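You operate a simulated robot arm through the tools that you are given. There is no shell and no other tool. Be economical: measure what you need, move in short steps, check, and stop when the job is done.

You run a simulated two-armed robot. Do the job below in one go: nothing can be reset, and whatever is moved stays where it is left.

Task
Pick up the labelled meter from the top of the workbench with one hand, pass it to the other hand and put it on the plate of the scanner. Close the filter drawer. Close the right cabinet door. Switch the number seven switch off. Open the top cable drawer, put the terminal block from the left bench table in the inside of the top cable drawer and shut the drawer again. Press the number nine button three times. Stack the box labelled "caps" from the left bench table on top of the box that says "screws". Push the bottom cable drawer shut. Put the 40 A grey relay from the left bench table on top of the red cube there. Put the blue capacitor from the left bench table on the end of the cable table by the rails. Press the number twelve button two times. Shut the left window sash. Press the read key three times. Any order will do.

Only the result counts: the job must be done as asked and must still hold three seconds after the hand-in. Knocking over, shifting, dropping, spilling or breaking anything else fails it. A push-on lid holds only when it is set on centred and level and pressed home; a screw cap is set on level and turned clockwise until tight.

Robot
Two 7-joint arms with two-finger parallel grippers on one trunk, on a base that drives. Base frame: it is fixed to the floor where the robot stands at the start and does not move with it; the origin is under the middle of the robot, x ahead of it, y to its left, z up; the surface under the hand at the start is at about z = 0.8. Units: m, rad, N and s.
The left shoulder is at the start at [0.07, 0.177, 1.12], the right one opposite. With the tool pointing down near the work surface each hand reaches from about 0.28 to 0.72 m from the robot's upright axis, wherever it stands, measured 20 degrees to its own side. Places, roughly: blue capacitor [-2, 3.75, 0.75]; bottom cable drawer [0.3, 2.3, 0.2]; end of the cable table by the rails (24x34 cm) [0.5, 1.08, 0.8]; filter drawer [-4.6, 1.4, 0.9]; grey relay [-2, 3.75, 0.75]; inside of the top cable drawer [0.5, 2.3, 0.6]; labelled meter [0.75, 0.25, 1]; left window sash [-6.1, 8.8, 1.7]; number nine button [-2.3, 2.8, 1.1]; number seven switch [-2.3, 2, 1.1]; number twelve button [-2.4, 3.8, 1.1]; plate of the scanner (19x21 cm) [0.48, 4.66, 0.82]; read key [0.5, -0.8, 0.8]; red cube [-2, 3.25, 0.75]; right cabinet door [-3.2, 1.6, 1.1]; small blue box, small red box, small yellow box [-2, 3, 0.75]; terminal block (3x6x3 cm) [-2.1, 2.1, 0.7]; top cable drawer [0.4, 2.3, 0.6]. Payload 3.43 kg a hand.
Tool frame (each hand has its own): the origin (TCP) lies between the finger pads and is the grasp point; the fingertips stand 0.03 m ahead of it; z points along the fingers, y is the line along which they close. The gripper opens to 0.094 m. The fingers are 0.028 m wide and 0.01 m thick; the gripper's body (0.05 by 0.096 m) begins 0.055 m behind the TCP.
Orientation is that of the tool frame in the base frame, as a unit quaternion [w, x, y, z]. With the fingers straight down and closing along the base's y, the tool's x points along the base's -x, its y along +y and its z along -z.

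Tools
- The arms move only by the tool jog_arm. It takes "left_motion", "right_motion" or both (then of equal length, played together; a hand with none holds still); each is text: rows parted by semicolons, each of 7 numbers parted by spaces: the gripper command, from -1 (shut) to 1 (fully open), values between in proportion, then the shift along the tool's x, y, z in m, then the turn, a rotation vector about the tool's x, y, z in rad. In form: grip tx ty tz rx ry rz; .... A call has 1 to 20 rows; each row shifts and turns the commanded pose from where the row before left it, along the tool's axes as they then stand. Rows are played at 5 a second. More than 0.05 m and 0.15 rad between two rows, or a gripper value outside its range, and nothing of the call is played. A pose out of reach is approached as far as the arm can. The call stops where the force on the tool passes 40 N (or 10 N more than at its start, if that is more) or the arm is blocked; 0.2 s more then pass. The fingers move at their own pace (about 0.153 m/s each) and stop on an object; they squeeze with about 33 N. The grip force told is the motor's: it shows also when the fingers shut on nothing. Time passes only in rows, and 0.2 s behind the last, so rows that do not move let the fingers close. The reply holds the time, the measured pose of the TCP, the force on the tool along the base axes, the opening and the grip force, in the units named above and with some noise, with the torque about the TCP (base axes, N m) and any sound that the robot's microphone picked up, and new pictures: "show" is both (left out), scene, wrist or none (wrist: the cameras of the hands that moved).
- Cameras (640 x 400 px; columns grow to the right, rows downward): "scene" is now at [0.1183, -0.0416, 1.4229]; the picture's right is [-0.51, -0.86, -0.00], its down [-0.62, 0.36, -0.70] and it looks along [0.60, -0.35, -0.72] (base axes); focal length 265 px, centre (320, 200). "left" rides on the left gripper at [0.076, -0.014, -0.103] in its tool frame; the picture's right is [0.18, 0.98, 0.00], its down [-0.75, 0.14, -0.64] and it looks along [-0.63, 0.12, 0.77] (tool axes); focal length 243 px, centre (320, 200). "right" rides on the right gripper at [0.076, 0.014, -0.102] in its tool frame; the picture's right is [-0.18, 0.98, 0.00], its down [-0.75, -0.14, -0.64] and it looks along [-0.63, -0.12, 0.77] (tool axes); focal length 243 px, centre (320, 200). There is no depth. A picture from a camera that has moved, and an enlarged one, comes with that camera's place and axes in the base frame and with its lens.
- lift_body(by): slides the trunk up (or, below 0, down) by that many m; the arms and the scene camera ride with it, the base frame stays. It gives what a move gives, with no picture.
- roll_base(legs): drives the robot by 1 to 6 legs, each [ahead, turn to the left] in m and rad, along the robot's own axes; the way and the turn of a leg run together, so that a leg with both is an arc; at most 1.5 m and 3.142 rad a leg. The arms and the cameras ride along, it lands a little off, and it stops where it bumps. It gives what a move gives, and a new picture of the scene camera.
- turn_head(pan, tilt): turns the head with the scene camera to pan (to the left, within 1.501 rad either way) and tilt (down, from -0.506 to 1.204), counted from straight ahead of the robot. It gives what a move gives, and a new picture of the scene camera.
- enlarge(camera, box): a new picture of the part [left, top, right, bottom] of that camera's present view, enlarged. The clock stands still meanwhile.
- sign_off(): hands the job in; it is judged then, once.

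Go step by step. Nothing tells you exact positions but the pictures and the camera data: compare them with the known pose of the tool, close in by small moves and look again before you grip or let go. The budget is 535 turns and 360 pictures, counting those below and the enlarged ones. Unless the task says otherwise, let go and move clear before handing in.

The tools are called after "Request:" as a command line: name --argument value ..., lists and objects as JSON in quotes. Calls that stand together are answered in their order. jog_arm: Moves the arms, as the interface text tells. Its arguments: {"type":"object","properties":{"left_motion":{"type":"string"},"right_motion":{"type":"string"},"show":{"type":"string","enum":["both","scene","wrist","none"]}},"required":[]} The other tools are called the same way: lift_body (by) slides the trunk up or down; roll_base (legs) drives the base; turn_head (pan, tilt) turns the head that bears the scene camera; enlarge (camera, box) takes an enlarged picture of a part of a camera's view; sign_off () hands the job in.

At the start:

```text
clock: 0.0
left_ee_pos: [0.4877, -0.0354, 1.1913]
left_tcp_rot: [0.0, 0.0, 1.0, 0.0]
left_ft_force: [-0.6, 0.8, 1.0]
left_torque: [-0.02, 0.01, 0.02]
left_width: 0.0939
left_gripper_force: 0.1
right_ee_pos: [0.3435, -0.4778, 1.1267]
right_tcp_rot: [0.0, 0.0, 1.0, 0.0]
right_ft_force: [-0.8, 1.2, 0.0]
right_torque: [-0.05, 0.02, 0.01]
right_width: 0.0939
right_gripper_force: 0.0
trunk travel left (down, up): [-0.7, 0.14]
robot x, y, heading: [-0.0007, -0.0044, -0.0]
head pan, tilt: [-0.532, 0.798]
```

scene: 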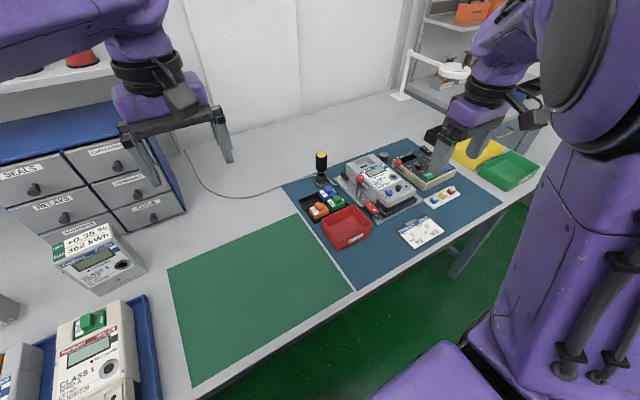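
right: 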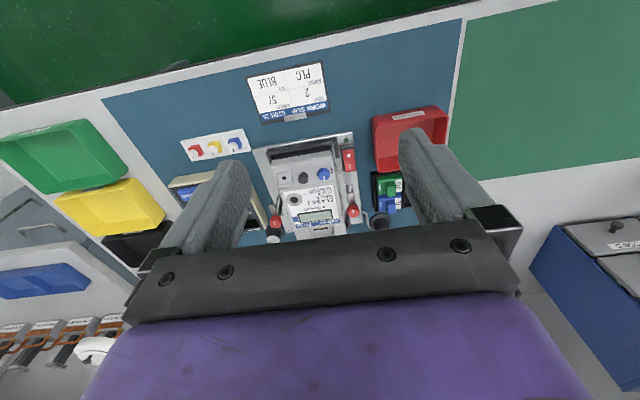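
left: 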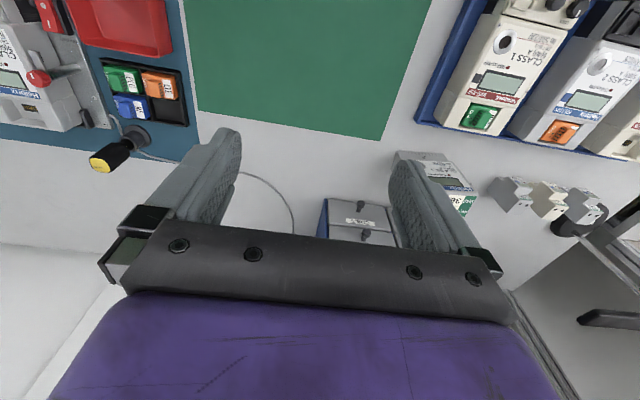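

I see the workbench with a green mat, a blue mat with a meter fixture, and a labelled meter to the left. I'll look around first, starting with the bench.

Request:
turn_head --pan 0.35 --tilt 0.6

Request:
turn_head --pan -0.9 --tilt 0.7

Request:
turn_head --pan 1.4 --tilt 0.35

```text
clock: 1.2
left_ee_pos: [0.4872, -0.035, 1.1902]
left_tcp_rot: [0.0, 0.0, 1.0, 0.0]
left_ft_force: [-0.8, 0.5, -0.1]
left_torque: [0.01, -0.02, 0.04]
left_width: 0.0941
left_gripper_force: 0.0
right_ee_pos: [0.3418, -0.4767, 1.1254]
right_tcp_rot: [0.0, 0.0, 1.0, 0.0]
right_ft_force: [0.3, -0.8, 0.6]
right_torque: [-0.01, 0.03, -0.02]
right_width: 0.094
right_gripper_force: 0.1
trunk travel left (down, up): [-0.7, 0.14]
robot x, y, heading: [0.001, -0.0003, 0.0]
head pan, tilt: [0.351, 0.6]
camera scene: at [0.1318, 0.0296, 1.4397], right [0.34, -0.94, 0.0], down [-0.53, -0.19, -0.82], along [0.77, 0.28, -0.57], focal length 265 px, centre (320, 200)
```

scene: 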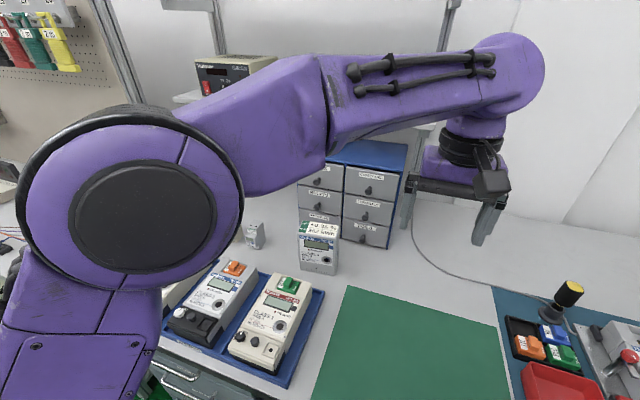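

```text
clock: 2.6
left_ee_pos: [0.4881, -0.0364, 1.1906]
left_tcp_rot: [0.0, 0.0, 1.0, 0.0]
left_ft_force: [-0.5, 0.9, 0.5]
left_torque: [0.01, 0.0, -0.02]
left_width: 0.0941
left_gripper_force: 0.1
right_ee_pos: [0.3426, -0.476, 1.1269]
right_tcp_rot: [0.0, 0.001, 1.0, 0.0]
right_ft_force: [0.5, -0.9, 0.5]
right_torque: [-0.02, -0.01, 0.0]
right_width: 0.094
right_gripper_force: 0.1
trunk travel left (down, up): [-0.7, 0.14]
robot x, y, heading: [-0.0021, 0.0011, -0.003]
head pan, tilt: [-0.901, 0.7]
camera scene: at [0.1016, -0.0671, 1.4311], right [-0.78, -0.62, 0.0], down [-0.4, 0.5, -0.76], along [0.48, -0.6, -0.64], focal length 265 px, centre (320, 200)
```

scene: 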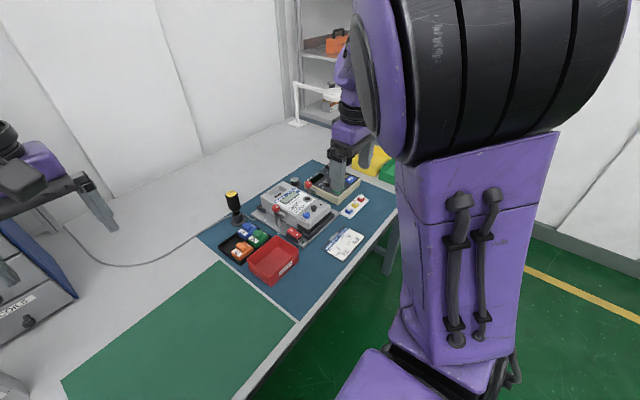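

```text
clock: 4.8
left_ee_pos: [0.4891, -0.0366, 1.1904]
left_tcp_rot: [0.0, 0.0, 1.0, 0.0]
left_ft_force: [-0.3, -0.8, 0.1]
left_torque: [-0.01, -0.02, 0.0]
left_width: 0.094
left_gripper_force: 0.0
right_ee_pos: [0.343, -0.4779, 1.1261]
right_tcp_rot: [0.001, 0.0, 1.0, -0.001]
right_ft_force: [0.6, 0.0, 0.0]
right_torque: [0.05, 0.0, 0.02]
right_width: 0.0938
right_gripper_force: 0.1
trunk travel left (down, up): [-0.7, 0.14]
robot x, y, heading: [-0.0025, -0.0007, -0.002]
head pan, tilt: [1.4, 0.351]
camera scene: at [0.0647, 0.0911, 1.4625], right [0.99, -0.17, 0.0], down [-0.06, -0.34, -0.94], along [0.16, 0.93, -0.34], focal length 265 px, centre (320, 200)
```

scene: 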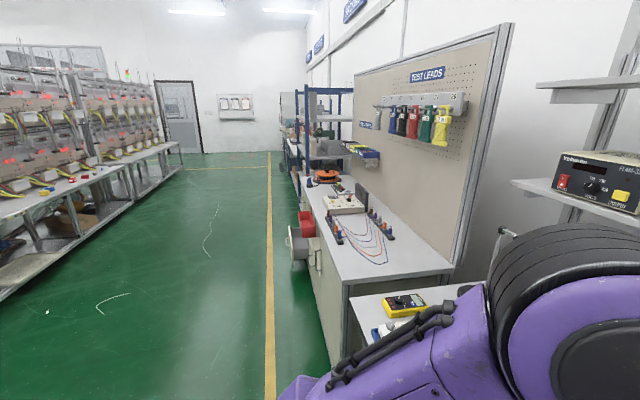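

The read key is to the right, at about y = -0.8, out of reach from here. I'll drive right along the bench to bring it in front of me.

Request:
roll_base --legs '[[0, -1.571], [0.7, 0], [0, 1.571]]'

Request:
turn_head --pan -0.1 --tilt 0.9

```text
clock: 16.2
left_ee_pos: [0.4885, -0.7324, 1.1912]
left_tcp_rot: [0.0, -0.003, 1.0, 0.0]
left_ft_force: [-0.6, 0.2, -0.6]
left_torque: [0.01, 0.0, 0.02]
left_width: 0.0938
left_gripper_force: 0.1
right_ee_pos: [0.3466, -1.1746, 1.1259]
right_tcp_rot: [0.001, -0.003, 1.0, 0.0]
right_ft_force: [-0.6, -0.3, 0.7]
right_torque: [0.0, -0.02, -0.01]
right_width: 0.0942
right_gripper_force: 0.1
trunk travel left (down, up): [-0.7, 0.14]
robot x, y, heading: [0.0018, -0.699, 0.005]
head pan, tilt: [1.4, 0.351]
camera scene: at [0.0645, -0.6087, 1.4625], right [0.99, -0.16, 0.0], down [-0.06, -0.34, -0.94], along [0.15, 0.93, -0.34], focal length 265 px, centre (320, 200)
```

scene: 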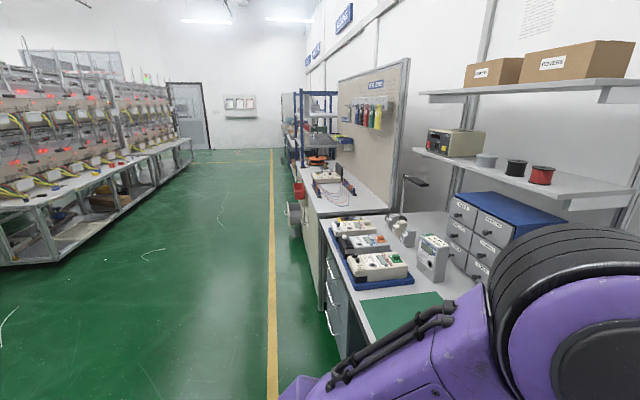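

```text
clock: 17.9
left_ee_pos: [0.4882, -0.7333, 1.1925]
left_tcp_rot: [-0.001, -0.003, 1.0, 0.0]
left_ft_force: [0.2, 0.6, -0.3]
left_torque: [0.01, 0.05, 0.0]
left_width: 0.0938
left_gripper_force: 0.0
right_ee_pos: [0.3462, -1.175, 1.1271]
right_tcp_rot: [0.001, -0.003, 1.0, -0.001]
right_ft_force: [0.1, -1.0, 0.0]
right_torque: [0.0, -0.02, -0.04]
right_width: 0.094
right_gripper_force: 0.1
trunk travel left (down, up): [-0.7, 0.14]
robot x, y, heading: [-0.0022, -0.6999, 0.008]
head pan, tilt: [-0.099, 0.901]
camera scene: at [0.1244, -0.7074, 1.4149], right [-0.09, -1.0, 0.0], down [-0.78, 0.07, -0.62], along [0.62, -0.06, -0.78], focal length 265 px, centre (320, 200)
```

scene: 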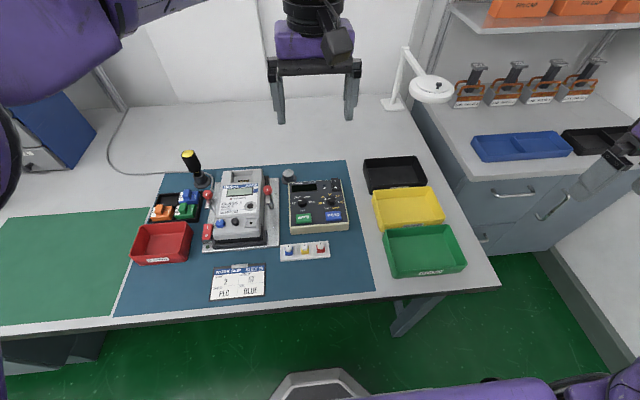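

Request:
enlarge --camera "scene" --box '[180, 150, 380, 275]'

```text
3.20 times, centred on (280, 212) of scene
camera zoom: at [0.1244, -0.7074, 1.4149], right [-0.09, -1.0, 0.0], down [-0.78, 0.07, -0.62], along [0.62, -0.06, -0.78], focal length 848 px, centre (448, 160)
```

zoom: 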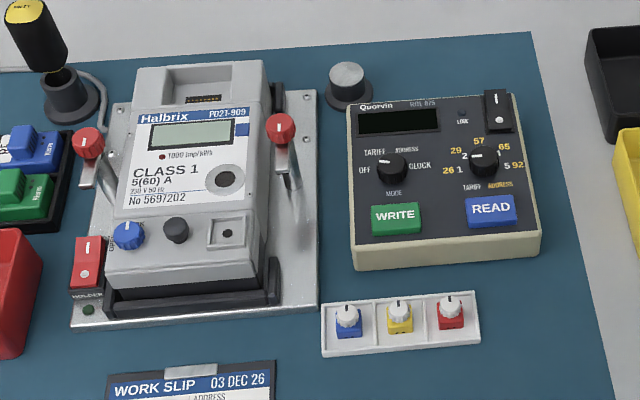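

The blue READ key is at about (0.51, -0.78, 0.86). I'll lower the closed left hand above it and check with the wrist camera.

Request:
jog_arm --left_motion "-1 -0.007 -0.012 0.048 0 0 0; -1 -0.006 -0.012 0.048 0 0 0; -1 -0.006 -0.012 0.048 0 0 0; -1 -0.006 -0.012 0.048 0 0 0; -1 0 0 0.02 0 0 0; -1 0 0 0 0 0 0"

```text
clock: 19.4
left_ee_pos: [0.5307, -0.7673, 0.9949]
left_tcp_rot: [-0.003, -0.029, 0.999, -0.026]
left_ft_force: [-0.5, -0.3, -0.4]
left_torque: [0.01, -0.03, -0.03]
left_width: 0.0
left_gripper_force: 33.0
right_ee_pos: [0.3462, -1.1733, 1.126]
right_tcp_rot: [0.0, -0.004, 1.0, 0.0]
right_ft_force: [0.2, 0.7, 0.3]
right_torque: [-0.02, 0.0, 0.01]
right_width: 0.0938
right_gripper_force: 0.1
trunk travel left (down, up): [-0.7, 0.14]
robot x, y, heading: [0.0007, -0.698, 0.005]
head pan, tilt: [-0.099, 0.901]
stopped in row 6 (left hand): the arm was blocked; the commanded pose is now the measured one
camera scene: at [0.1251, -0.7078, 1.4148], right [-0.09, -1.0, 0.0], down [-0.78, 0.07, -0.62], along [0.62, -0.06, -0.78], focal length 265 px, centre (320, 200)
camera left: at [0.4571, -0.7797, 1.0987], right [-0.24, 0.97, -0.05], down [0.75, 0.22, 0.63], along [0.62, 0.11, -0.78], focal length 243 px, centre (320, 200)
```

scene: 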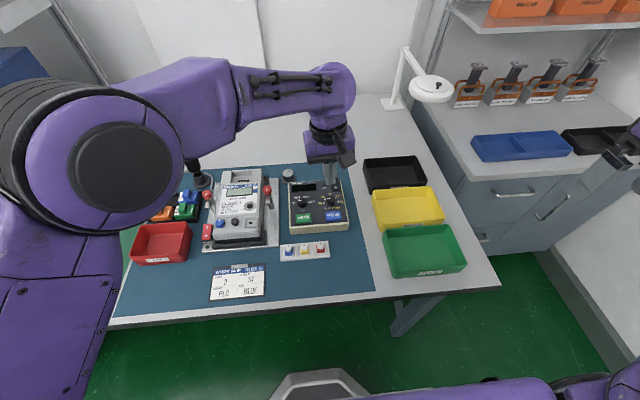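
left: 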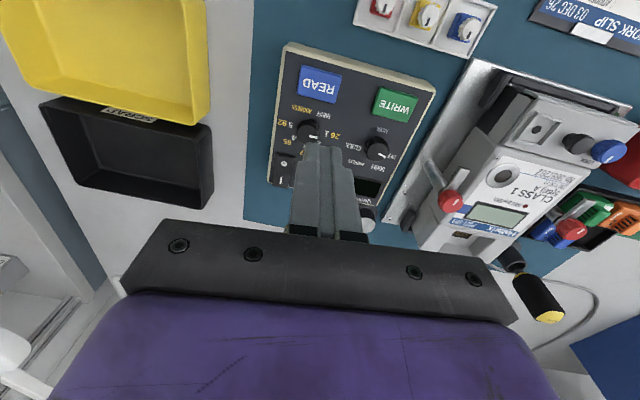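

The left arm was blocked reaching across, so I'll use the right hand instead. I'll move the left hand up and away first.

Request:
jog_arm --left_motion "-1 0 0 -0.05 -0.052 -0.006 0.058; -1 0 0 -0.05 0 0 0; -1 0.01 0.04 -0.05 0 0 0; -1 0.02 0.05 -0.03 0 0 0; -1 0.02 0.05 0 0 0 0; -1 0.02 0.05 0 0 0 0; -1 0 0.05 0 0 0 0; -1 0 0.05 0 0 0 0; -1 0 0 0 0 0 0" --show "none"

Request:
jog_arm --right_motion "-1 -0.02 0.05 0 0 0 0; -1 -0.02 0.05 0 0 0 0; -1 -0.02 0.05 0 0 0 0; -1 -0.02 0.05 0 0 0 0; -1 -0.02 0.05 0 0 0 0; -1 -0.02 0.05 0 0 0 0; -1 -0.02 0.05 0.02 0 0 0; -1 0 0.045 0.03 0 0 0; -1 0 0 0.04 0 0 0; -1 0 0 0.04 0 0 0; -1 0 0 0 0 0 0"

```text
refused: row 3 steps farther than a row can; nothing moved
```

```text
refused: row 1 steps farther than a row can; nothing moved
```

The step limit is 5 cm in total per row, so I'll use smaller rows.

Request:
jog_arm --left_motion "-1 0 0 -0.05 -0.052 -0.006 0.058; -1 0 0 -0.05 0 0 0; -1 0.01 0.03 -0.035 0 0 0; -1 0.02 0.04 -0.02 0 0 0; -1 0.02 0.04 -0.01 0 0 0; -1 0.02 0.045 0 0 0 0; -1 0 0.05 0 0 0 0; -1 0 0.05 0 0 0 0; -1 0 0.05 0 0 0 0; -1 0 0 0 0 0 0" --show "none"

Request:
jog_arm --right_motion "-1 -0.02 0.045 0 0 0 0; -1 -0.02 0.045 0 0 0 0; -1 -0.02 0.045 0 0 0 0; -1 -0.02 0.045 0 0 0 0; -1 -0.02 0.045 0 0 0 0; -1 -0.02 0.045 0 0 0 0; -1 -0.02 0.045 0 0 0 0; -1 -0.01 0.045 0.01 0 0 0; -1 0 0.033 0.03 0 0 0; -1 0 0 0.045 0 0 0; -1 0 0 0.04 0 0 0; -1 0 0 0 0 0 0"

```text
clock: 21.6
left_ee_pos: [0.4613, -0.4601, 1.1617]
left_tcp_rot: [0.002, 0.003, 1.0, 0.002]
left_ft_force: [1.5, 0.2, -1.3]
left_torque: [0.03, 0.03, -0.03]
left_width: 0.0
left_gripper_force: 32.9
right_ee_pos: [0.3454, -1.1738, 1.1261]
right_tcp_rot: [0.0, -0.004, 1.0, 0.0]
right_ft_force: [0.9, 0.4, 0.2]
right_torque: [0.0, -0.01, 0.0]
right_width: 0.0937
right_gripper_force: 0.0
trunk travel left (down, up): [-0.7, 0.14]
robot x, y, heading: [0.0026, -0.6998, 0.003]
head pan, tilt: [-0.099, 0.901]
```

```text
clock: 24.2
left_ee_pos: [0.4592, -0.4573, 1.1617]
left_tcp_rot: [0.002, 0.003, 1.0, 0.001]
left_ft_force: [-0.4, 0.7, 0.0]
left_torque: [0.03, -0.02, 0.0]
left_width: 0.0001
left_gripper_force: 32.7
right_ee_pos: [0.5044, -0.7872, 0.9995]
right_tcp_rot: [0.001, -0.004, 1.0, 0.0]
right_ft_force: [0.2, 0.0, 0.9]
right_torque: [0.01, 0.01, -0.03]
right_width: 0.0
right_gripper_force: 32.8
right hand out of reach, approached as far as the arm can: row 3, 4
trunk travel left (down, up): [-0.7, 0.14]
robot x, y, heading: [0.0037, -0.7015, 0.007]
head pan, tilt: [-0.099, 0.901]
camera scene: at [0.1235, -0.7066, 1.415], right [-0.09, -1.0, 0.0], down [-0.78, 0.07, -0.62], along [0.62, -0.06, -0.78], focal length 265 px, centre (320, 200)
camera right: at [0.4269, -0.7746, 1.103], right [0.18, 0.98, 0.0], down [0.75, -0.14, 0.64], along [0.63, -0.11, -0.77], focal length 243 px, centre (320, 200)
```

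scene: 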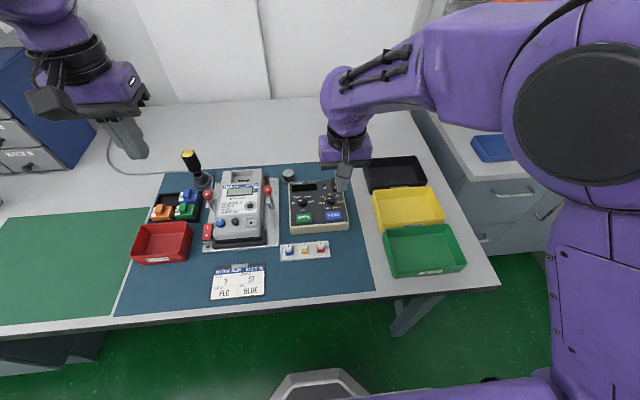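
right: 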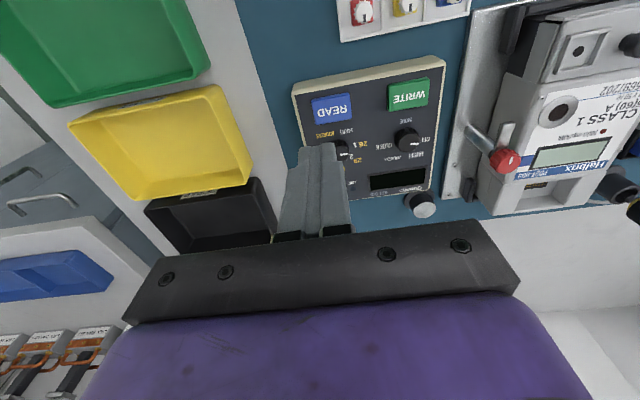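

The wrist and scene views agree that READ is at about (0.511, -0.777, 0.857). I'll descend to just above it.

Request:
jog_arm --right_motion "-1 -0.006 0.010 0.035 0 0 0; -1 0 0 0.04 0 0 0; -1 0 0 0.02 0 0 0; -1 0 0 0 0 0 0" --show "wrist"

```text
clock: 25.2
left_ee_pos: [0.4611, -0.4582, 1.1615]
left_tcp_rot: [0.002, 0.003, 1.0, 0.002]
left_ft_force: [-0.3, -0.5, 0.5]
left_torque: [0.02, -0.01, -0.01]
left_width: 0.0
left_gripper_force: 32.8
right_ee_pos: [0.5124, -0.7775, 0.9022]
right_tcp_rot: [0.001, -0.003, 1.0, 0.0]
right_ft_force: [0.7, -1.1, 0.2]
right_torque: [0.0, -0.02, 0.0]
right_width: 0.0
right_gripper_force: 33.3
trunk travel left (down, up): [-0.7, 0.14]
robot x, y, heading: [-0.0001, -0.6949, 0.003]
head pan, tilt: [-0.099, 0.901]
camera right: at [0.4358, -0.7643, 1.0075], right [0.18, 0.98, 0.0], down [0.75, -0.14, 0.64], along [0.63, -0.11, -0.77], focal length 243 px, centre (320, 200)
```

right: 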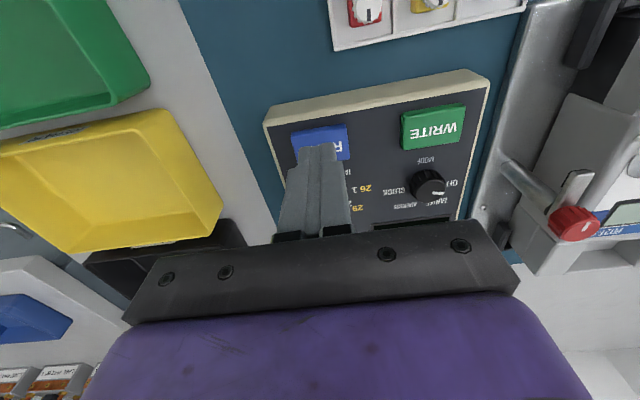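

The finger is lined up with READ. I'll press down in small steps.

Request:
jog_arm --right_motion "-1 0.003 0 0.004 0 0 0; -1 0 0 0.004 0 0 0; -1 0 0 0.004 0 0 0; -1 0 0 0.004 0 0 0; -1 0 0 0.003 0 0 0; -1 0 0 0 0 0 0" --show "wrist"

```text
clock: 26.6
left_ee_pos: [0.4615, -0.4584, 1.1613]
left_tcp_rot: [0.002, 0.002, 1.0, 0.002]
left_ft_force: [0.1, 0.9, -0.4]
left_torque: [0.01, 0.03, 0.0]
left_width: 0.0
left_gripper_force: 32.9
right_ee_pos: [0.5072, -0.7784, 0.8841]
right_tcp_rot: [0.001, -0.004, 1.0, 0.0]
right_ft_force: [-0.3, 0.2, 0.1]
right_torque: [0.02, 0.01, 0.01]
right_width: 0.0
right_gripper_force: 33.7
trunk travel left (down, up): [-0.7, 0.14]
robot x, y, heading: [-0.0015, -0.699, 0.007]
head pan, tilt: [-0.099, 0.901]
camera right: at [0.4307, -0.7643, 0.9884], right [0.18, 0.98, 0.0], down [0.75, -0.14, 0.64], along [0.63, -0.11, -0.77], focal length 243 px, centre (320, 200)
```

right: 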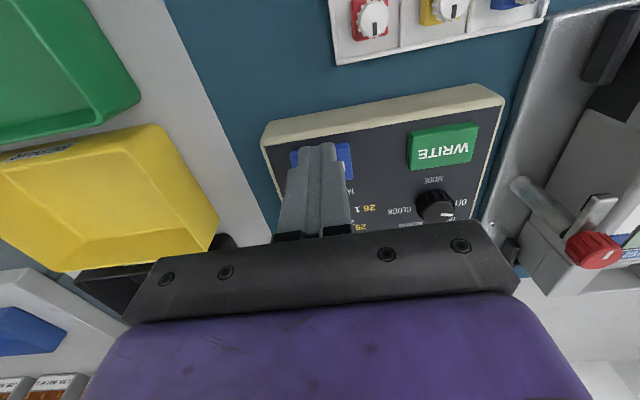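

No contact yet, so I'll continue down.

Request:
jog_arm --right_motion "-1 0 0 0.003 0 0 0; -1 0 0 0.003 0 0 0; -1 0 0 0.002 0 0 0; -1 0 0 0 0 0 0" --show "none"

```text
clock: 27.6
left_ee_pos: [0.4607, -0.4581, 1.1612]
left_tcp_rot: [0.002, 0.003, 1.0, 0.002]
left_ft_force: [0.4, -0.6, 0.8]
left_torque: [0.0, 0.0, -0.03]
left_width: 0.0
left_gripper_force: 33.1
right_ee_pos: [0.5062, -0.7766, 0.8766]
right_tcp_rot: [0.002, -0.003, 1.0, 0.0]
right_ft_force: [0.8, -1.2, 3.1]
right_torque: [0.02, -0.05, -0.02]
right_width: 0.0
right_gripper_force: 33.2
trunk travel left (down, up): [-0.7, 0.14]
robot x, y, heading: [0.0008, -0.7001, 0.004]
head pan, tilt: [-0.099, 0.901]
```

Contact at about 3 N, so the key top is near z = 0.848. I'll press further.

Request:
jog_arm --right_motion "-1 0 0 0.001 0 0 0; -1 0 0 0.001 0 0 0; -1 0 0 0.001 0 0 0; -1 0 0 0 0 0 0" --show "none"

```text
clock: 28.6
left_ee_pos: [0.4605, -0.4578, 1.1623]
left_tcp_rot: [0.002, 0.002, 1.0, 0.002]
left_ft_force: [0.0, -0.3, -0.2]
left_torque: [0.02, 0.02, 0.0]
left_width: 0.0004
left_gripper_force: 33.0
right_ee_pos: [0.5069, -0.7774, 0.874]
right_tcp_rot: [0.002, -0.004, 1.0, 0.001]
right_ft_force: [1.3, 0.8, 10.4]
right_torque: [0.03, -0.06, 0.03]
right_width: 0.0
right_gripper_force: 33.3
trunk travel left (down, up): [-0.7, 0.14]
robot x, y, heading: [0.0003, -0.6995, 0.002]
head pan, tilt: [-0.099, 0.901]
heard: click
```

I heard a click, so that's press 1. I'll lift and press a second time.

Request:
jog_arm --right_motion "-1 0 0 -0.005 0 0 0; -1 0 0 -0.005 0 0 0; -1 0 0 0 0 0 0; -1 0 0 0.004 0 0 0; -1 0 0 0.003 0 0 0; -1 0 0 0.002 0 0 0; -1 0 0 0.001 0 0 0; -1 0 0 0 0 0 0" --show "none"

```text
clock: 30.4
left_ee_pos: [0.4598, -0.458, 1.1614]
left_tcp_rot: [0.003, 0.003, 1.0, 0.003]
left_ft_force: [0.5, 0.2, -0.4]
left_torque: [0.05, 0.02, 0.01]
left_width: 0.0
left_gripper_force: 32.9
right_ee_pos: [0.5068, -0.7764, 0.8735]
right_tcp_rot: [0.002, -0.004, 1.0, 0.0]
right_ft_force: [-0.4, -2.4, 10.7]
right_torque: [-0.12, -0.03, 0.02]
right_width: 0.0001
right_gripper_force: 33.2
trunk travel left (down, up): [-0.7, 0.14]
robot x, y, heading: [0.0041, -0.7017, 0.009]
head pan, tilt: [-0.099, 0.901]
heard: click
```

Second click. Now the third press, then I'll lift clear.

Request:
jog_arm --right_motion "-1 0 0 -0.005 0 0 0; -1 0 0 -0.005 0 0 0; -1 0 0 0 0 0 0; -1 0 0 0.004 0 0 0; -1 0 0 0.003 0 0 0; -1 0 0 0.002 0 0 0; -1 0 0 0.001 0 0 0; -1 0 0 0 0 0 0" --show "none"

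Request:
jog_arm --right_motion "-1 0 0 -0.02 0 0 0; -1 0 0 -0.05 0 0 0; -1 0 0 -0.05 0 0 0; -1 0 0 -0.05 0 0 0; -1 0 0 -0.05 0 0 0; -1 0 0 -0.03 0 0 0; -1 0.03 -0.04 0 0 0 0; -1 0.03 -0.04 0 0 0 0; -1 0.03 -0.04 0 0 0 0; -1 0.03 -0.04 0 0 0 0; -1 0 -0.04 0 0 0 0; -1 0 0 0 0 0 0" --show "scene"

```text
clock: 32.2
left_ee_pos: [0.4609, -0.4587, 1.1631]
left_tcp_rot: [0.002, 0.002, 1.0, 0.001]
left_ft_force: [0.3, 0.1, -0.5]
left_torque: [-0.01, -0.01, 0.01]
left_width: 0.0
left_gripper_force: 33.2
right_ee_pos: [0.507, -0.7759, 0.8752]
right_tcp_rot: [0.002, -0.003, 1.0, 0.0]
right_ft_force: [2.1, 2.7, 7.6]
right_torque: [0.09, -0.09, -0.01]
right_width: 0.0
right_gripper_force: 32.9
trunk travel left (down, up): [-0.7, 0.14]
robot x, y, heading: [0.0016, -0.6995, 0.009]
head pan, tilt: [-0.099, 0.901]
heard: click
```

```text
clock: 34.9
left_ee_pos: [0.4616, -0.4582, 1.1611]
left_tcp_rot: [0.003, 0.003, 1.0, 0.001]
left_ft_force: [-0.4, 0.1, 0.2]
left_torque: [0.01, 0.01, -0.03]
left_width: 0.0
left_gripper_force: 32.9
right_ee_pos: [0.3875, -0.9786, 1.1229]
right_tcp_rot: [0.0, -0.005, 1.0, -0.001]
right_ft_force: [0.0, -0.5, 0.8]
right_torque: [-0.04, 0.01, 0.03]
right_width: 0.0
right_gripper_force: 32.6
trunk travel left (down, up): [-0.7, 0.14]
robot x, y, heading: [0.0008, -0.7015, 0.003]
head pan, tilt: [-0.099, 0.901]
camera scene: at [0.1245, -0.7061, 1.4149], right [-0.09, -1.0, 0.0], down [-0.78, 0.07, -0.62], along [0.62, -0.06, -0.78], focal length 265 px, centre (320, 200)
```

scene: 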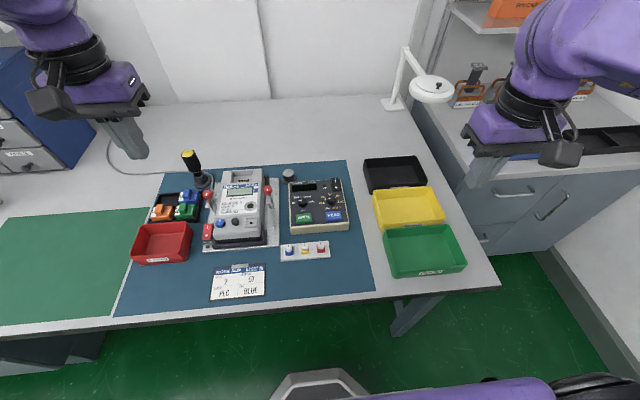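

Three clicks heard, so the read key is done. Next I'll drive left along the bench towards the labelled meter.

Request:
roll_base --legs '[[0, 1.571], [0.72, 0], [0, -1.571]]'

Request:
turn_head --pan 0.1 --tilt 0.75

```text
clock: 46.6
left_ee_pos: [0.4462, 0.2622, 1.1617]
left_tcp_rot: [0.002, 0.01, 1.0, 0.003]
left_ft_force: [0.7, -0.1, 0.5]
left_torque: [-0.03, -0.03, 0.0]
left_width: 0.0003
left_gripper_force: 33.2
right_ee_pos: [0.3645, -0.2561, 1.1231]
right_tcp_rot: [0.001, 0.002, 1.0, 0.0]
right_ft_force: [-0.4, -0.4, 0.3]
right_torque: [0.01, -0.01, 0.02]
right_width: 0.0002
right_gripper_force: 33.3
trunk travel left (down, up): [-0.7, 0.14]
robot x, y, heading: [-0.0172, 0.0273, -0.007]
head pan, tilt: [-0.099, 0.901]
camera scene: at [0.106, 0.0186, 1.4149], right [-0.11, -0.99, 0.0], down [-0.78, 0.08, -0.62], along [0.62, -0.07, -0.78], focal length 265 px, centre (320, 200)
```

scene: 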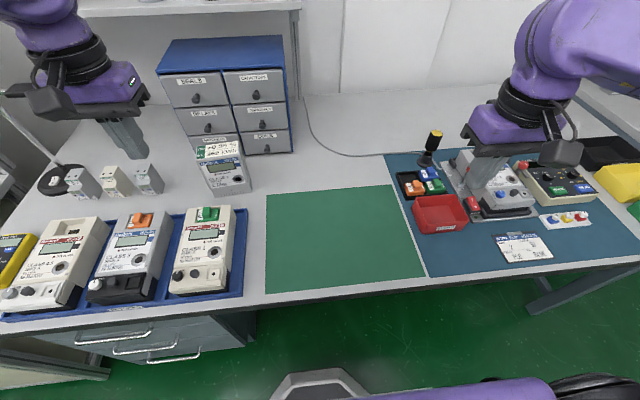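

```text
clock: 47.3
left_ee_pos: [0.4469, 0.2631, 1.1613]
left_tcp_rot: [0.002, 0.009, 1.0, 0.003]
left_ft_force: [0.7, -0.1, 0.1]
left_torque: [0.0, 0.02, 0.0]
left_width: 0.0001
left_gripper_force: 32.8
right_ee_pos: [0.3648, -0.2575, 1.1231]
right_tcp_rot: [0.002, 0.003, 1.0, 0.0]
right_ft_force: [0.0, -0.3, -0.2]
right_torque: [-0.01, 0.0, 0.0]
right_width: 0.0002
right_gripper_force: 33.4
trunk travel left (down, up): [-0.7, 0.14]
robot x, y, heading: [-0.0194, 0.0229, -0.004]
head pan, tilt: [0.099, 0.75]
camera scene: at [0.1134, 0.0342, 1.4268], right [0.09, -1.0, 0.0], down [-0.68, -0.06, -0.73], along [0.73, 0.07, -0.68], focal length 265 px, centre (320, 200)
```

scene: 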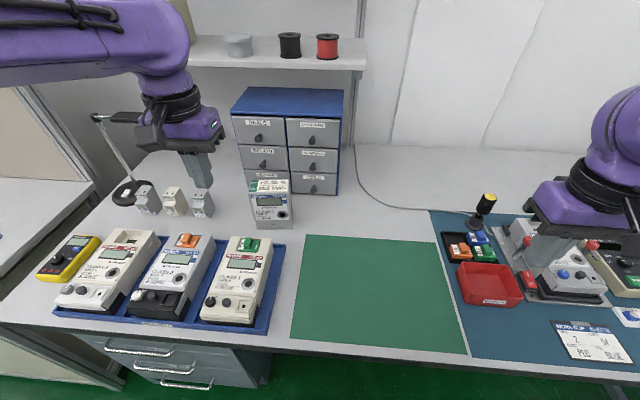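

Request:
enlarge --camera "scene" --box '[200, 140, 340, 240]'

```text
4.00 times, centred on (270, 190) of scene
camera zoom: at [0.1134, 0.0342, 1.4268], right [0.09, -1.0, 0.0], down [-0.68, -0.06, -0.73], along [0.73, 0.07, -0.68], focal length 1060 px, centre (520, 240)
```

zoom: 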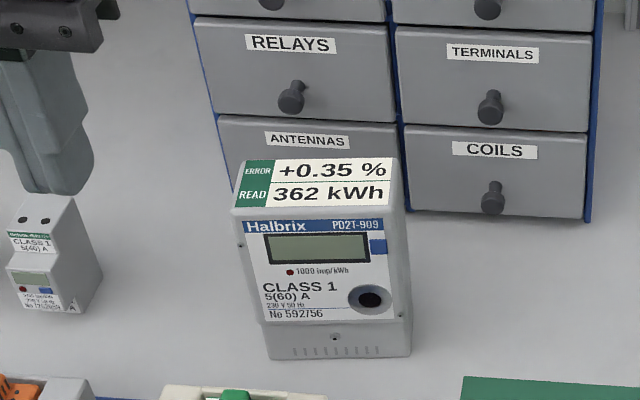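

The labelled meter stands upright at about (0.67, 0.23), top at about z = 0.95. It is 11 cm wide and about 6 cm thick, turned about 0.14 rad. I'll edge forward and turn the left hand so the fingers close across its thickness.

Request:
roll_base --legs '[[0.06, 0]]'

Request:
jog_arm --left_motion "1 0 0 0 0 0 0.143; 1 0 0 0 0 0 0.143; 1 0 0 0 0 0 0.143; 1 0 0 0 0 0 0.143; 1 0 0 0 0 0 0.143; 1 0 0 0 0 0 0.143; 1 0 0 0 0 0 0.143; 1 0 0 0 0 0 0.143; 1 0 0 0 0 0 0.143; 1 0 0 0 0 0 0.143; 1 0 0 0 0 0 0"

```text
clock: 48.3
left_ee_pos: [0.5018, 0.2618, 1.1639]
left_tcp_rot: [0.004, 0.01, 1.0, 0.003]
left_ft_force: [-1.4, 0.4, 0.0]
left_torque: [-0.02, -0.05, -0.02]
left_width: 0.0
left_gripper_force: 32.8
right_ee_pos: [0.4204, -0.2567, 1.1246]
right_tcp_rot: [0.003, 0.003, 1.0, 0.0]
right_ft_force: [0.2, 0.3, 0.2]
right_torque: [-0.01, -0.04, -0.01]
right_width: 0.0002
right_gripper_force: 33.3
trunk travel left (down, up): [-0.7, 0.14]
robot x, y, heading: [0.0414, 0.0291, -0.009]
head pan, tilt: [0.099, 0.75]
camera scene: at [0.1678, 0.034, 1.4275], right [0.09, -1.0, 0.0], down [-0.68, -0.06, -0.73], along [0.73, 0.07, -0.68], focal length 265 px, centre (320, 200)
```

scene: 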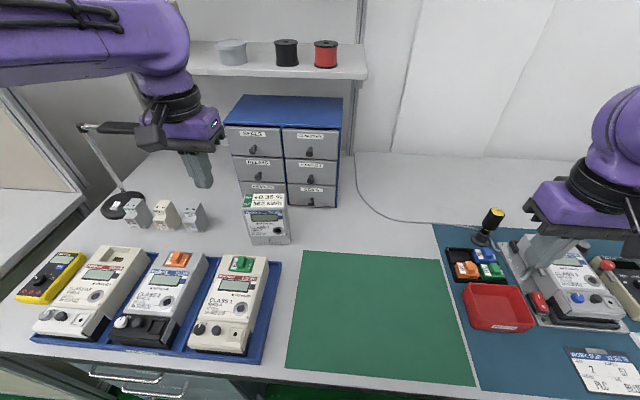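

```text
clock: 50.7
left_ee_pos: [0.5063, 0.2622, 1.1614]
left_tcp_rot: [0.0, 0.663, 0.749, 0.002]
left_ft_force: [-0.4, -0.4, 0.4]
left_torque: [0.03, -0.01, 0.03]
left_width: 0.094
left_gripper_force: 0.1
right_ee_pos: [0.4241, -0.2567, 1.1234]
right_tcp_rot: [0.001, 0.004, 1.0, 0.0]
right_ft_force: [0.3, 0.5, -0.7]
right_torque: [-0.02, 0.03, -0.04]
right_width: 0.0
right_gripper_force: 32.9
trunk travel left (down, up): [-0.7, 0.14]
robot x, y, heading: [0.0429, 0.0259, -0.009]
head pan, tilt: [0.099, 0.75]
camera scene: at [0.1739, 0.0338, 1.4268], right [0.09, -1.0, 0.0], down [-0.68, -0.06, -0.73], along [0.73, 0.07, -0.68], focal length 265 px, centre (320, 200)
camera left: at [0.4839, 0.3355, 1.2649], right [0.95, 0.3, 0.0], down [0.23, -0.73, 0.64], along [0.2, -0.61, -0.77], focal length 243 px, centre (320, 200)
```

scene: 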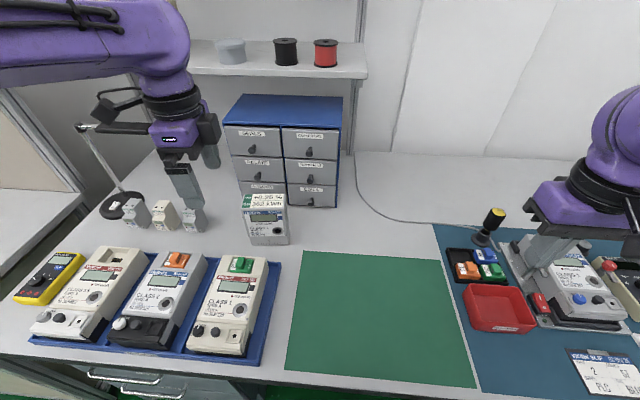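
left: 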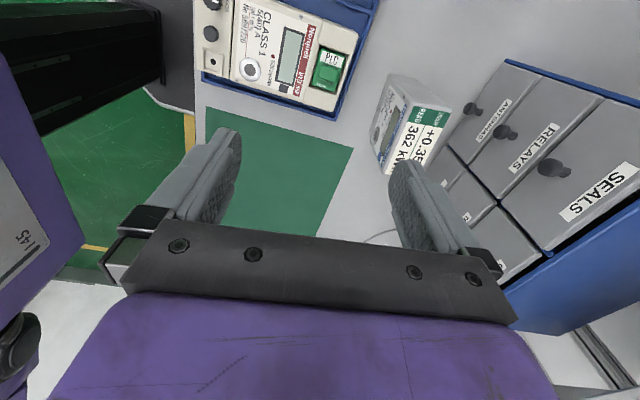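

The left hand is aligned. I'll move it above the meter and stop higher up to check.

Request:
jog_arm --left_motion "1 -0.006 0.04 0 0 0 0; 1 -0.006 0.04 0 0 0 0; 1 -0.006 0.04 0 0 0 0; 1 -0.006 0.039 0.01 0 0 0; 1 0 0 0.04 0 0 0; 1 0 0 0.04 0 0 0; 1 0 0 0.03 0 0 0; 1 0 0 0 0 0 0"

```text
clock: 52.5
left_ee_pos: [0.6677, 0.2562, 1.042]
left_tcp_rot: [0.0, 0.662, 0.749, 0.003]
left_ft_force: [-1.0, 0.4, -0.1]
left_torque: [-0.01, -0.01, -0.02]
left_width: 0.0941
left_gripper_force: 0.2
right_ee_pos: [0.424, -0.2564, 1.1236]
right_tcp_rot: [0.001, 0.003, 1.0, 0.0]
right_ft_force: [0.3, -0.5, 0.1]
right_torque: [-0.01, -0.02, 0.01]
right_width: 0.0
right_gripper_force: 32.9
trunk travel left (down, up): [-0.7, 0.14]
robot x, y, heading: [0.0424, 0.0299, -0.006]
head pan, tilt: [0.099, 0.75]
camera scene: at [0.1728, 0.034, 1.4269], right [0.09, -1.0, 0.0], down [-0.68, -0.06, -0.73], along [0.73, 0.07, -0.68], focal length 265 px, centre (320, 200)
camera left: at [0.6449, 0.3304, 1.1469], right [0.95, 0.3, 0.01], down [0.23, -0.73, 0.64], along [0.2, -0.61, -0.77], focal length 243 px, centre (320, 200)
```

scene: 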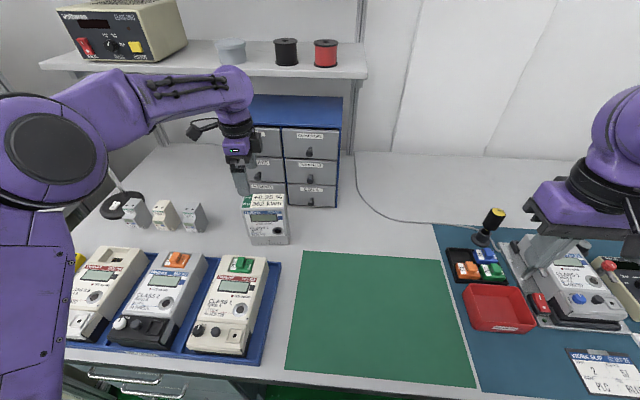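
left: 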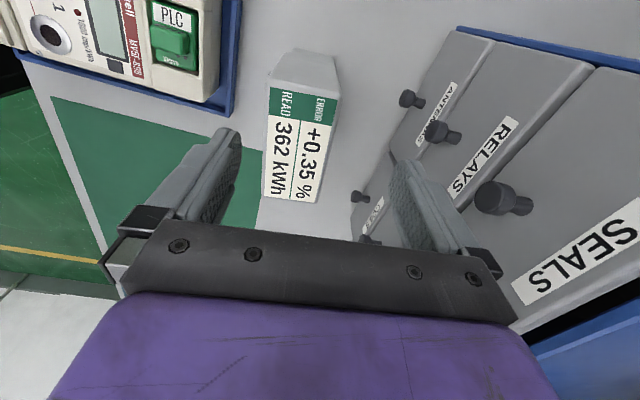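

The meter is between the fingers, with its centre at about (0.66, 0.22). I'll correct a little and descend.

Request:
jog_arm --left_motion "1 -0.0115 -0.0135 0.02 0 0 -0.035; 1 0 0 0.04 0 0 0; 1 0 0 0.03 0 0 0; 1 0 0 0 0 0 0" --show "wrist"

```text
clock: 53.5
left_ee_pos: [0.6543, 0.2446, 0.9529]
left_tcp_rot: [0.0, 0.65, 0.76, 0.004]
left_ft_force: [0.4, -0.9, -0.4]
left_torque: [-0.01, -0.03, 0.01]
left_width: 0.094
left_gripper_force: 0.0
right_ee_pos: [0.4256, -0.258, 1.1228]
right_tcp_rot: [0.001, 0.004, 1.0, -0.001]
right_ft_force: [0.2, -0.1, 0.2]
right_torque: [0.03, -0.03, 0.02]
right_width: 0.0002
right_gripper_force: 33.3
trunk travel left (down, up): [-0.7, 0.14]
robot x, y, heading: [0.0412, 0.0291, -0.012]
head pan, tilt: [0.099, 0.75]
camera left: at [0.6285, 0.3173, 1.0568], right [0.94, 0.34, 0.01], down [0.25, -0.73, 0.64], along [0.22, -0.6, -0.77], focal length 243 px, centre (320, 200)
```

left: 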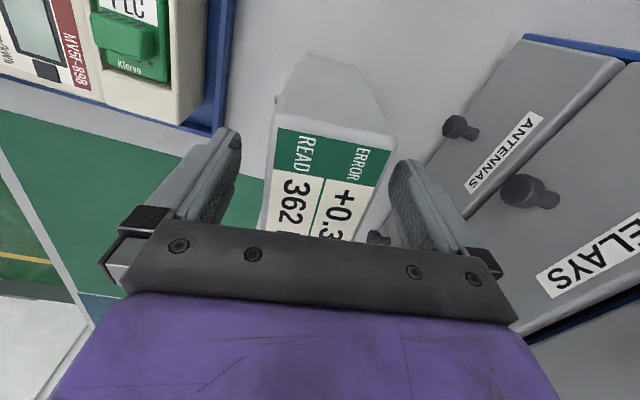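

The meter is a bit nearer the far finger, so I'll shift 7 mm, descend and close.

Request:
jog_arm --left_motion "1 0 0.007 0 0 0 0; 1 0 0 0.018 0 0 0; 1 0 0 0.017 0 0 0; 1 0 0 0 0 0 0" --show "wrist"

```text
clock: 54.5
left_ee_pos: [0.6623, 0.2457, 0.9174]
left_tcp_rot: [0.0, 0.649, 0.76, 0.004]
left_ft_force: [0.0, 0.1, 1.0]
left_torque: [0.01, 0.01, -0.02]
left_width: 0.094
left_gripper_force: 0.1
right_ee_pos: [0.4258, -0.2565, 1.1231]
right_tcp_rot: [0.001, 0.003, 1.0, 0.0]
right_ft_force: [0.4, -0.7, -0.6]
right_torque: [-0.03, -0.01, -0.01]
right_width: 0.0003
right_gripper_force: 33.1
trunk travel left (down, up): [-0.7, 0.14]
robot x, y, heading: [0.042, 0.0253, -0.006]
head pan, tilt: [0.099, 0.75]
camera left: at [0.6363, 0.3193, 1.0211], right [0.94, 0.34, 0.01], down [0.25, -0.73, 0.64], along [0.22, -0.6, -0.77], focal length 243 px, centre (320, 200)
```

left: 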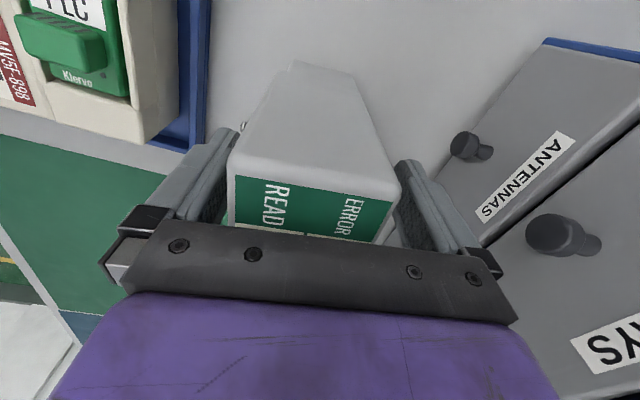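

The meter is well between the fingers, so I'll close and lift a little.

Request:
jog_arm --left_motion "-1 0 0 0 0 0 0; -1 0 0 0 0 0 0; -1 0 0 0 0 0 0; -1 0 0 0 0 0 0" --show "none"

Request:
jog_arm --left_motion "-1 0 0 -0.02 0 0 0; -1 0 0 -0.04 0 0 0; -1 0 0 -0.05 0 0 0; -1 0 -0.03 -0.04 0 0 0; -1 0 -0.04 -0.03 0 0 0; -1 0 -0.05 0 0 0 0; -1 0 -0.04 0 0 0 0; -1 0 0 0 0 0 0"

```text
clock: 55.5
left_ee_pos: [0.6629, 0.2465, 0.9173]
left_tcp_rot: [0.0, 0.65, 0.76, 0.002]
left_ft_force: [-0.7, -0.2, -0.6]
left_torque: [0.16, 0.16, 0.02]
left_width: 0.0625
left_gripper_force: 32.3
right_ee_pos: [0.4255, -0.2564, 1.1233]
right_tcp_rot: [0.002, 0.004, 1.0, 0.0]
right_ft_force: [0.2, -0.9, 0.3]
right_torque: [0.02, -0.01, 0.0]
right_width: 0.0
right_gripper_force: 32.7
trunk travel left (down, up): [-0.7, 0.14]
robot x, y, heading: [0.041, 0.0264, -0.008]
head pan, tilt: [0.099, 0.75]
```

```text
clock: 57.3
left_ee_pos: [0.5051, 0.2212, 1.095]
left_tcp_rot: [0.0, 0.649, 0.76, 0.002]
left_ft_force: [0.4, 0.1, -4.4]
left_torque: [0.08, 0.05, 0.02]
left_width: 0.0623
left_gripper_force: 33.0
right_ee_pos: [0.4272, -0.2568, 1.1217]
right_tcp_rot: [0.0, 0.004, 1.0, 0.0]
right_ft_force: [-0.2, -0.1, 0.5]
right_torque: [-0.02, 0.04, 0.02]
right_width: 0.0001
right_gripper_force: 33.2
trunk travel left (down, up): [-0.7, 0.14]
robot x, y, heading: [0.0431, 0.0275, -0.006]
head pan, tilt: [0.099, 0.75]
camera scene: at [0.1759, 0.0341, 1.4266], right [0.09, -1.0, 0.0], down [-0.68, -0.06, -0.73], along [0.73, 0.07, -0.68], focal length 265 px, centre (320, 200)
camera left: at [0.4783, 0.2946, 1.1979], right [0.94, 0.34, 0.0], down [0.26, -0.73, 0.64], along [0.22, -0.6, -0.77], focal length 243 px, centre (320, 200)
```

scene: 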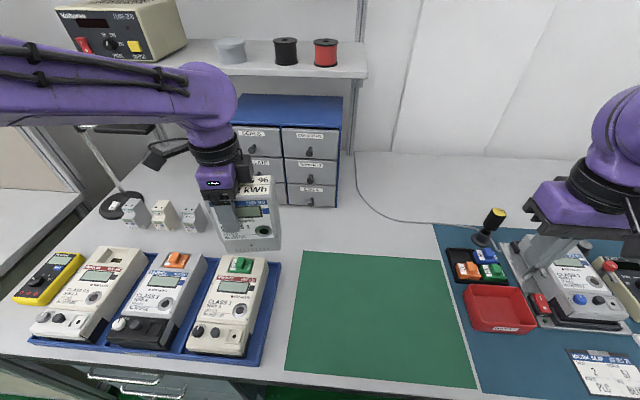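
left: 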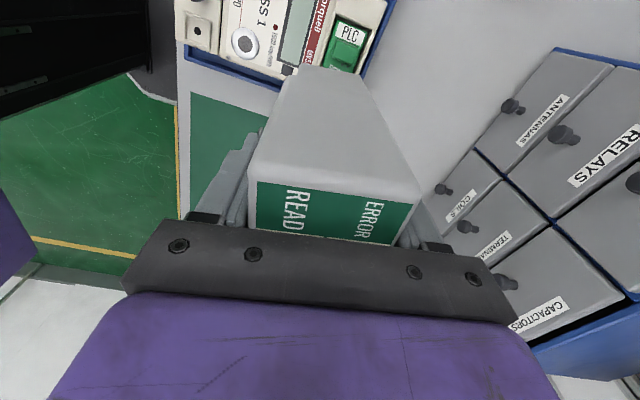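

The meter is held firmly, about 0.45 kg. Now I'll turn the right hand to grip the meter's lower right side from the right, with the camera on top.

Request:
jog_arm --right_motion "1 0 0 0 0 0 0.1416; 1 0 0 0 0 0 0.1416; 1 0 0 0 0 0 0.1416; 1 0 0 0 0 0 0.1416; 1 0 0 0 0 0 0.1416; 1 0 0 0 0 0 0.1416; 1 0 0 0 0 0 0.1416; 1 0 0 0 0 0 0.1416; 1 0 0 0 0 0 0.1416; 1 0 0 0 0 0 0.1416; 1 0 0 0 0 0.15 0; 1 0 0 0 0 0.15 0; 1 0 0 0 0 0.15 0; 1 0 0 0 0 0.15 0; 1 0 0 0 0 0.15 0; 1 0 0 0 0 0.15 0; 1 0 0 0 0 0.15 0; 1 0 0 0 0 0.15 0; 1 0 0 0 0 0 0"

```text
clock: 61.3
left_ee_pos: [0.5032, 0.2224, 1.0943]
left_tcp_rot: [0.001, 0.649, 0.76, 0.003]
left_ft_force: [-0.8, -0.3, -5.1]
left_torque: [0.08, 0.02, 0.01]
left_width: 0.0624
left_gripper_force: 32.9
right_ee_pos: [0.4261, -0.2568, 1.124]
right_tcp_rot: [-0.428, 0.538, 0.626, 0.369]
right_ft_force: [0.1, 0.5, -0.3]
right_torque: [0.02, -0.04, 0.04]
right_width: 0.0942
right_gripper_force: 0.1
trunk travel left (down, up): [-0.7, 0.14]
robot x, y, heading: [0.0427, 0.0264, -0.006]
head pan, tilt: [0.099, 0.75]
camera scene: at [0.1743, 0.0345, 1.4268], right [0.09, -1.0, 0.0], down [-0.68, -0.06, -0.73], along [0.73, 0.07, -0.68], focal length 265 px, centre (320, 200)
camera right: at [0.4493, -0.3217, 1.2331], right [0.98, 0.08, -0.17], down [-0.01, -0.88, -0.47], along [-0.19, 0.46, -0.87], focal length 243 px, centre (320, 200)
```

scene: 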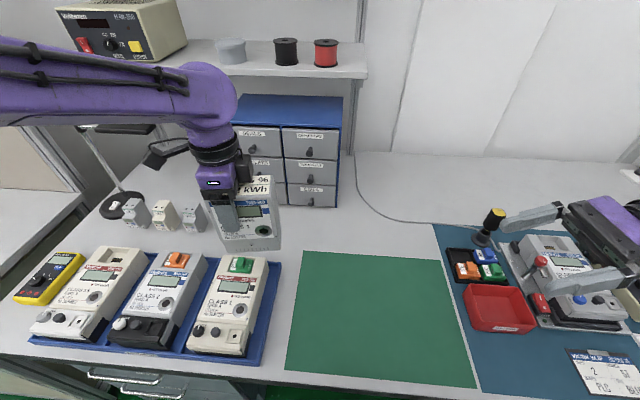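
right: 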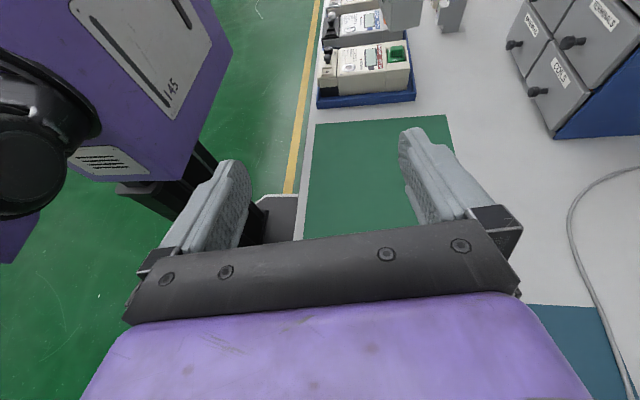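

The right hand is oriented. I'll bring it to a staging spot right of the meter.

Request:
jog_arm --right_motion "1 0.0058 0.0189 0.036 0 0 0; 1 0.0058 0.0189 0.036 0 0 0; 1 0.0058 0.0189 0.036 0 0 0; 1 0.0058 0.0189 0.036 0 0 0; 1 0.0058 0.0189 0.036 0 0 0; 1 0.0058 0.0189 0.036 0 0 0; 1 0.0058 0.0189 0.036 0 0 0; 1 0.0058 0.0189 0.036 0 0 0; 1 0 0 0 0 0 0"

```text
clock: 63.3
left_ee_pos: [0.5022, 0.2205, 1.0957]
left_tcp_rot: [0.0, 0.65, 0.76, 0.003]
left_ft_force: [-0.4, -0.8, -4.2]
left_torque: [0.09, -0.01, -0.01]
left_width: 0.0625
left_gripper_force: 33.0
right_ee_pos: [0.5335, 0.0466, 1.0613]
right_tcp_rot: [-0.427, 0.539, 0.626, 0.369]
right_ft_force: [-0.3, 0.6, -0.2]
right_torque: [-0.02, 0.03, -0.02]
right_width: 0.094
right_gripper_force: 0.1
trunk travel left (down, up): [-0.7, 0.14]
robot x, y, heading: [0.045, 0.0291, -0.01]
head pan, tilt: [0.099, 0.75]
camera scene: at [0.1738, 0.0331, 1.4268], right [0.09, -1.0, 0.0], down [-0.68, -0.06, -0.73], along [0.73, 0.07, -0.68], focal length 265 px, centre (320, 200)
camera right: at [0.5566, -0.0184, 1.1706], right [0.98, 0.08, -0.17], down [-0.01, -0.88, -0.47], along [-0.19, 0.46, -0.87], focal length 243 px, centre (320, 200)
```

scene: 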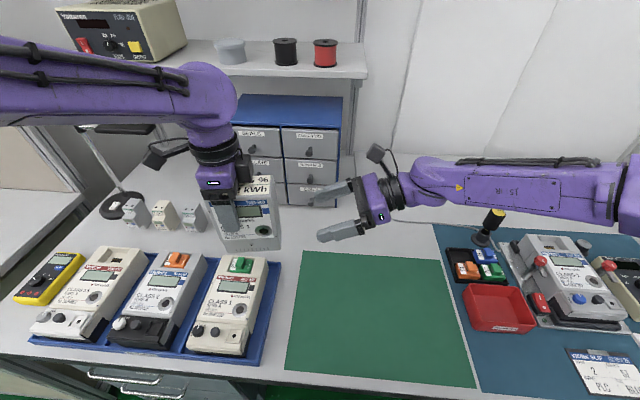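
right: 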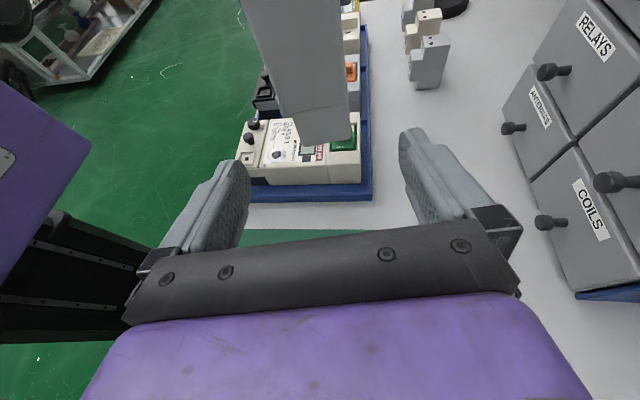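

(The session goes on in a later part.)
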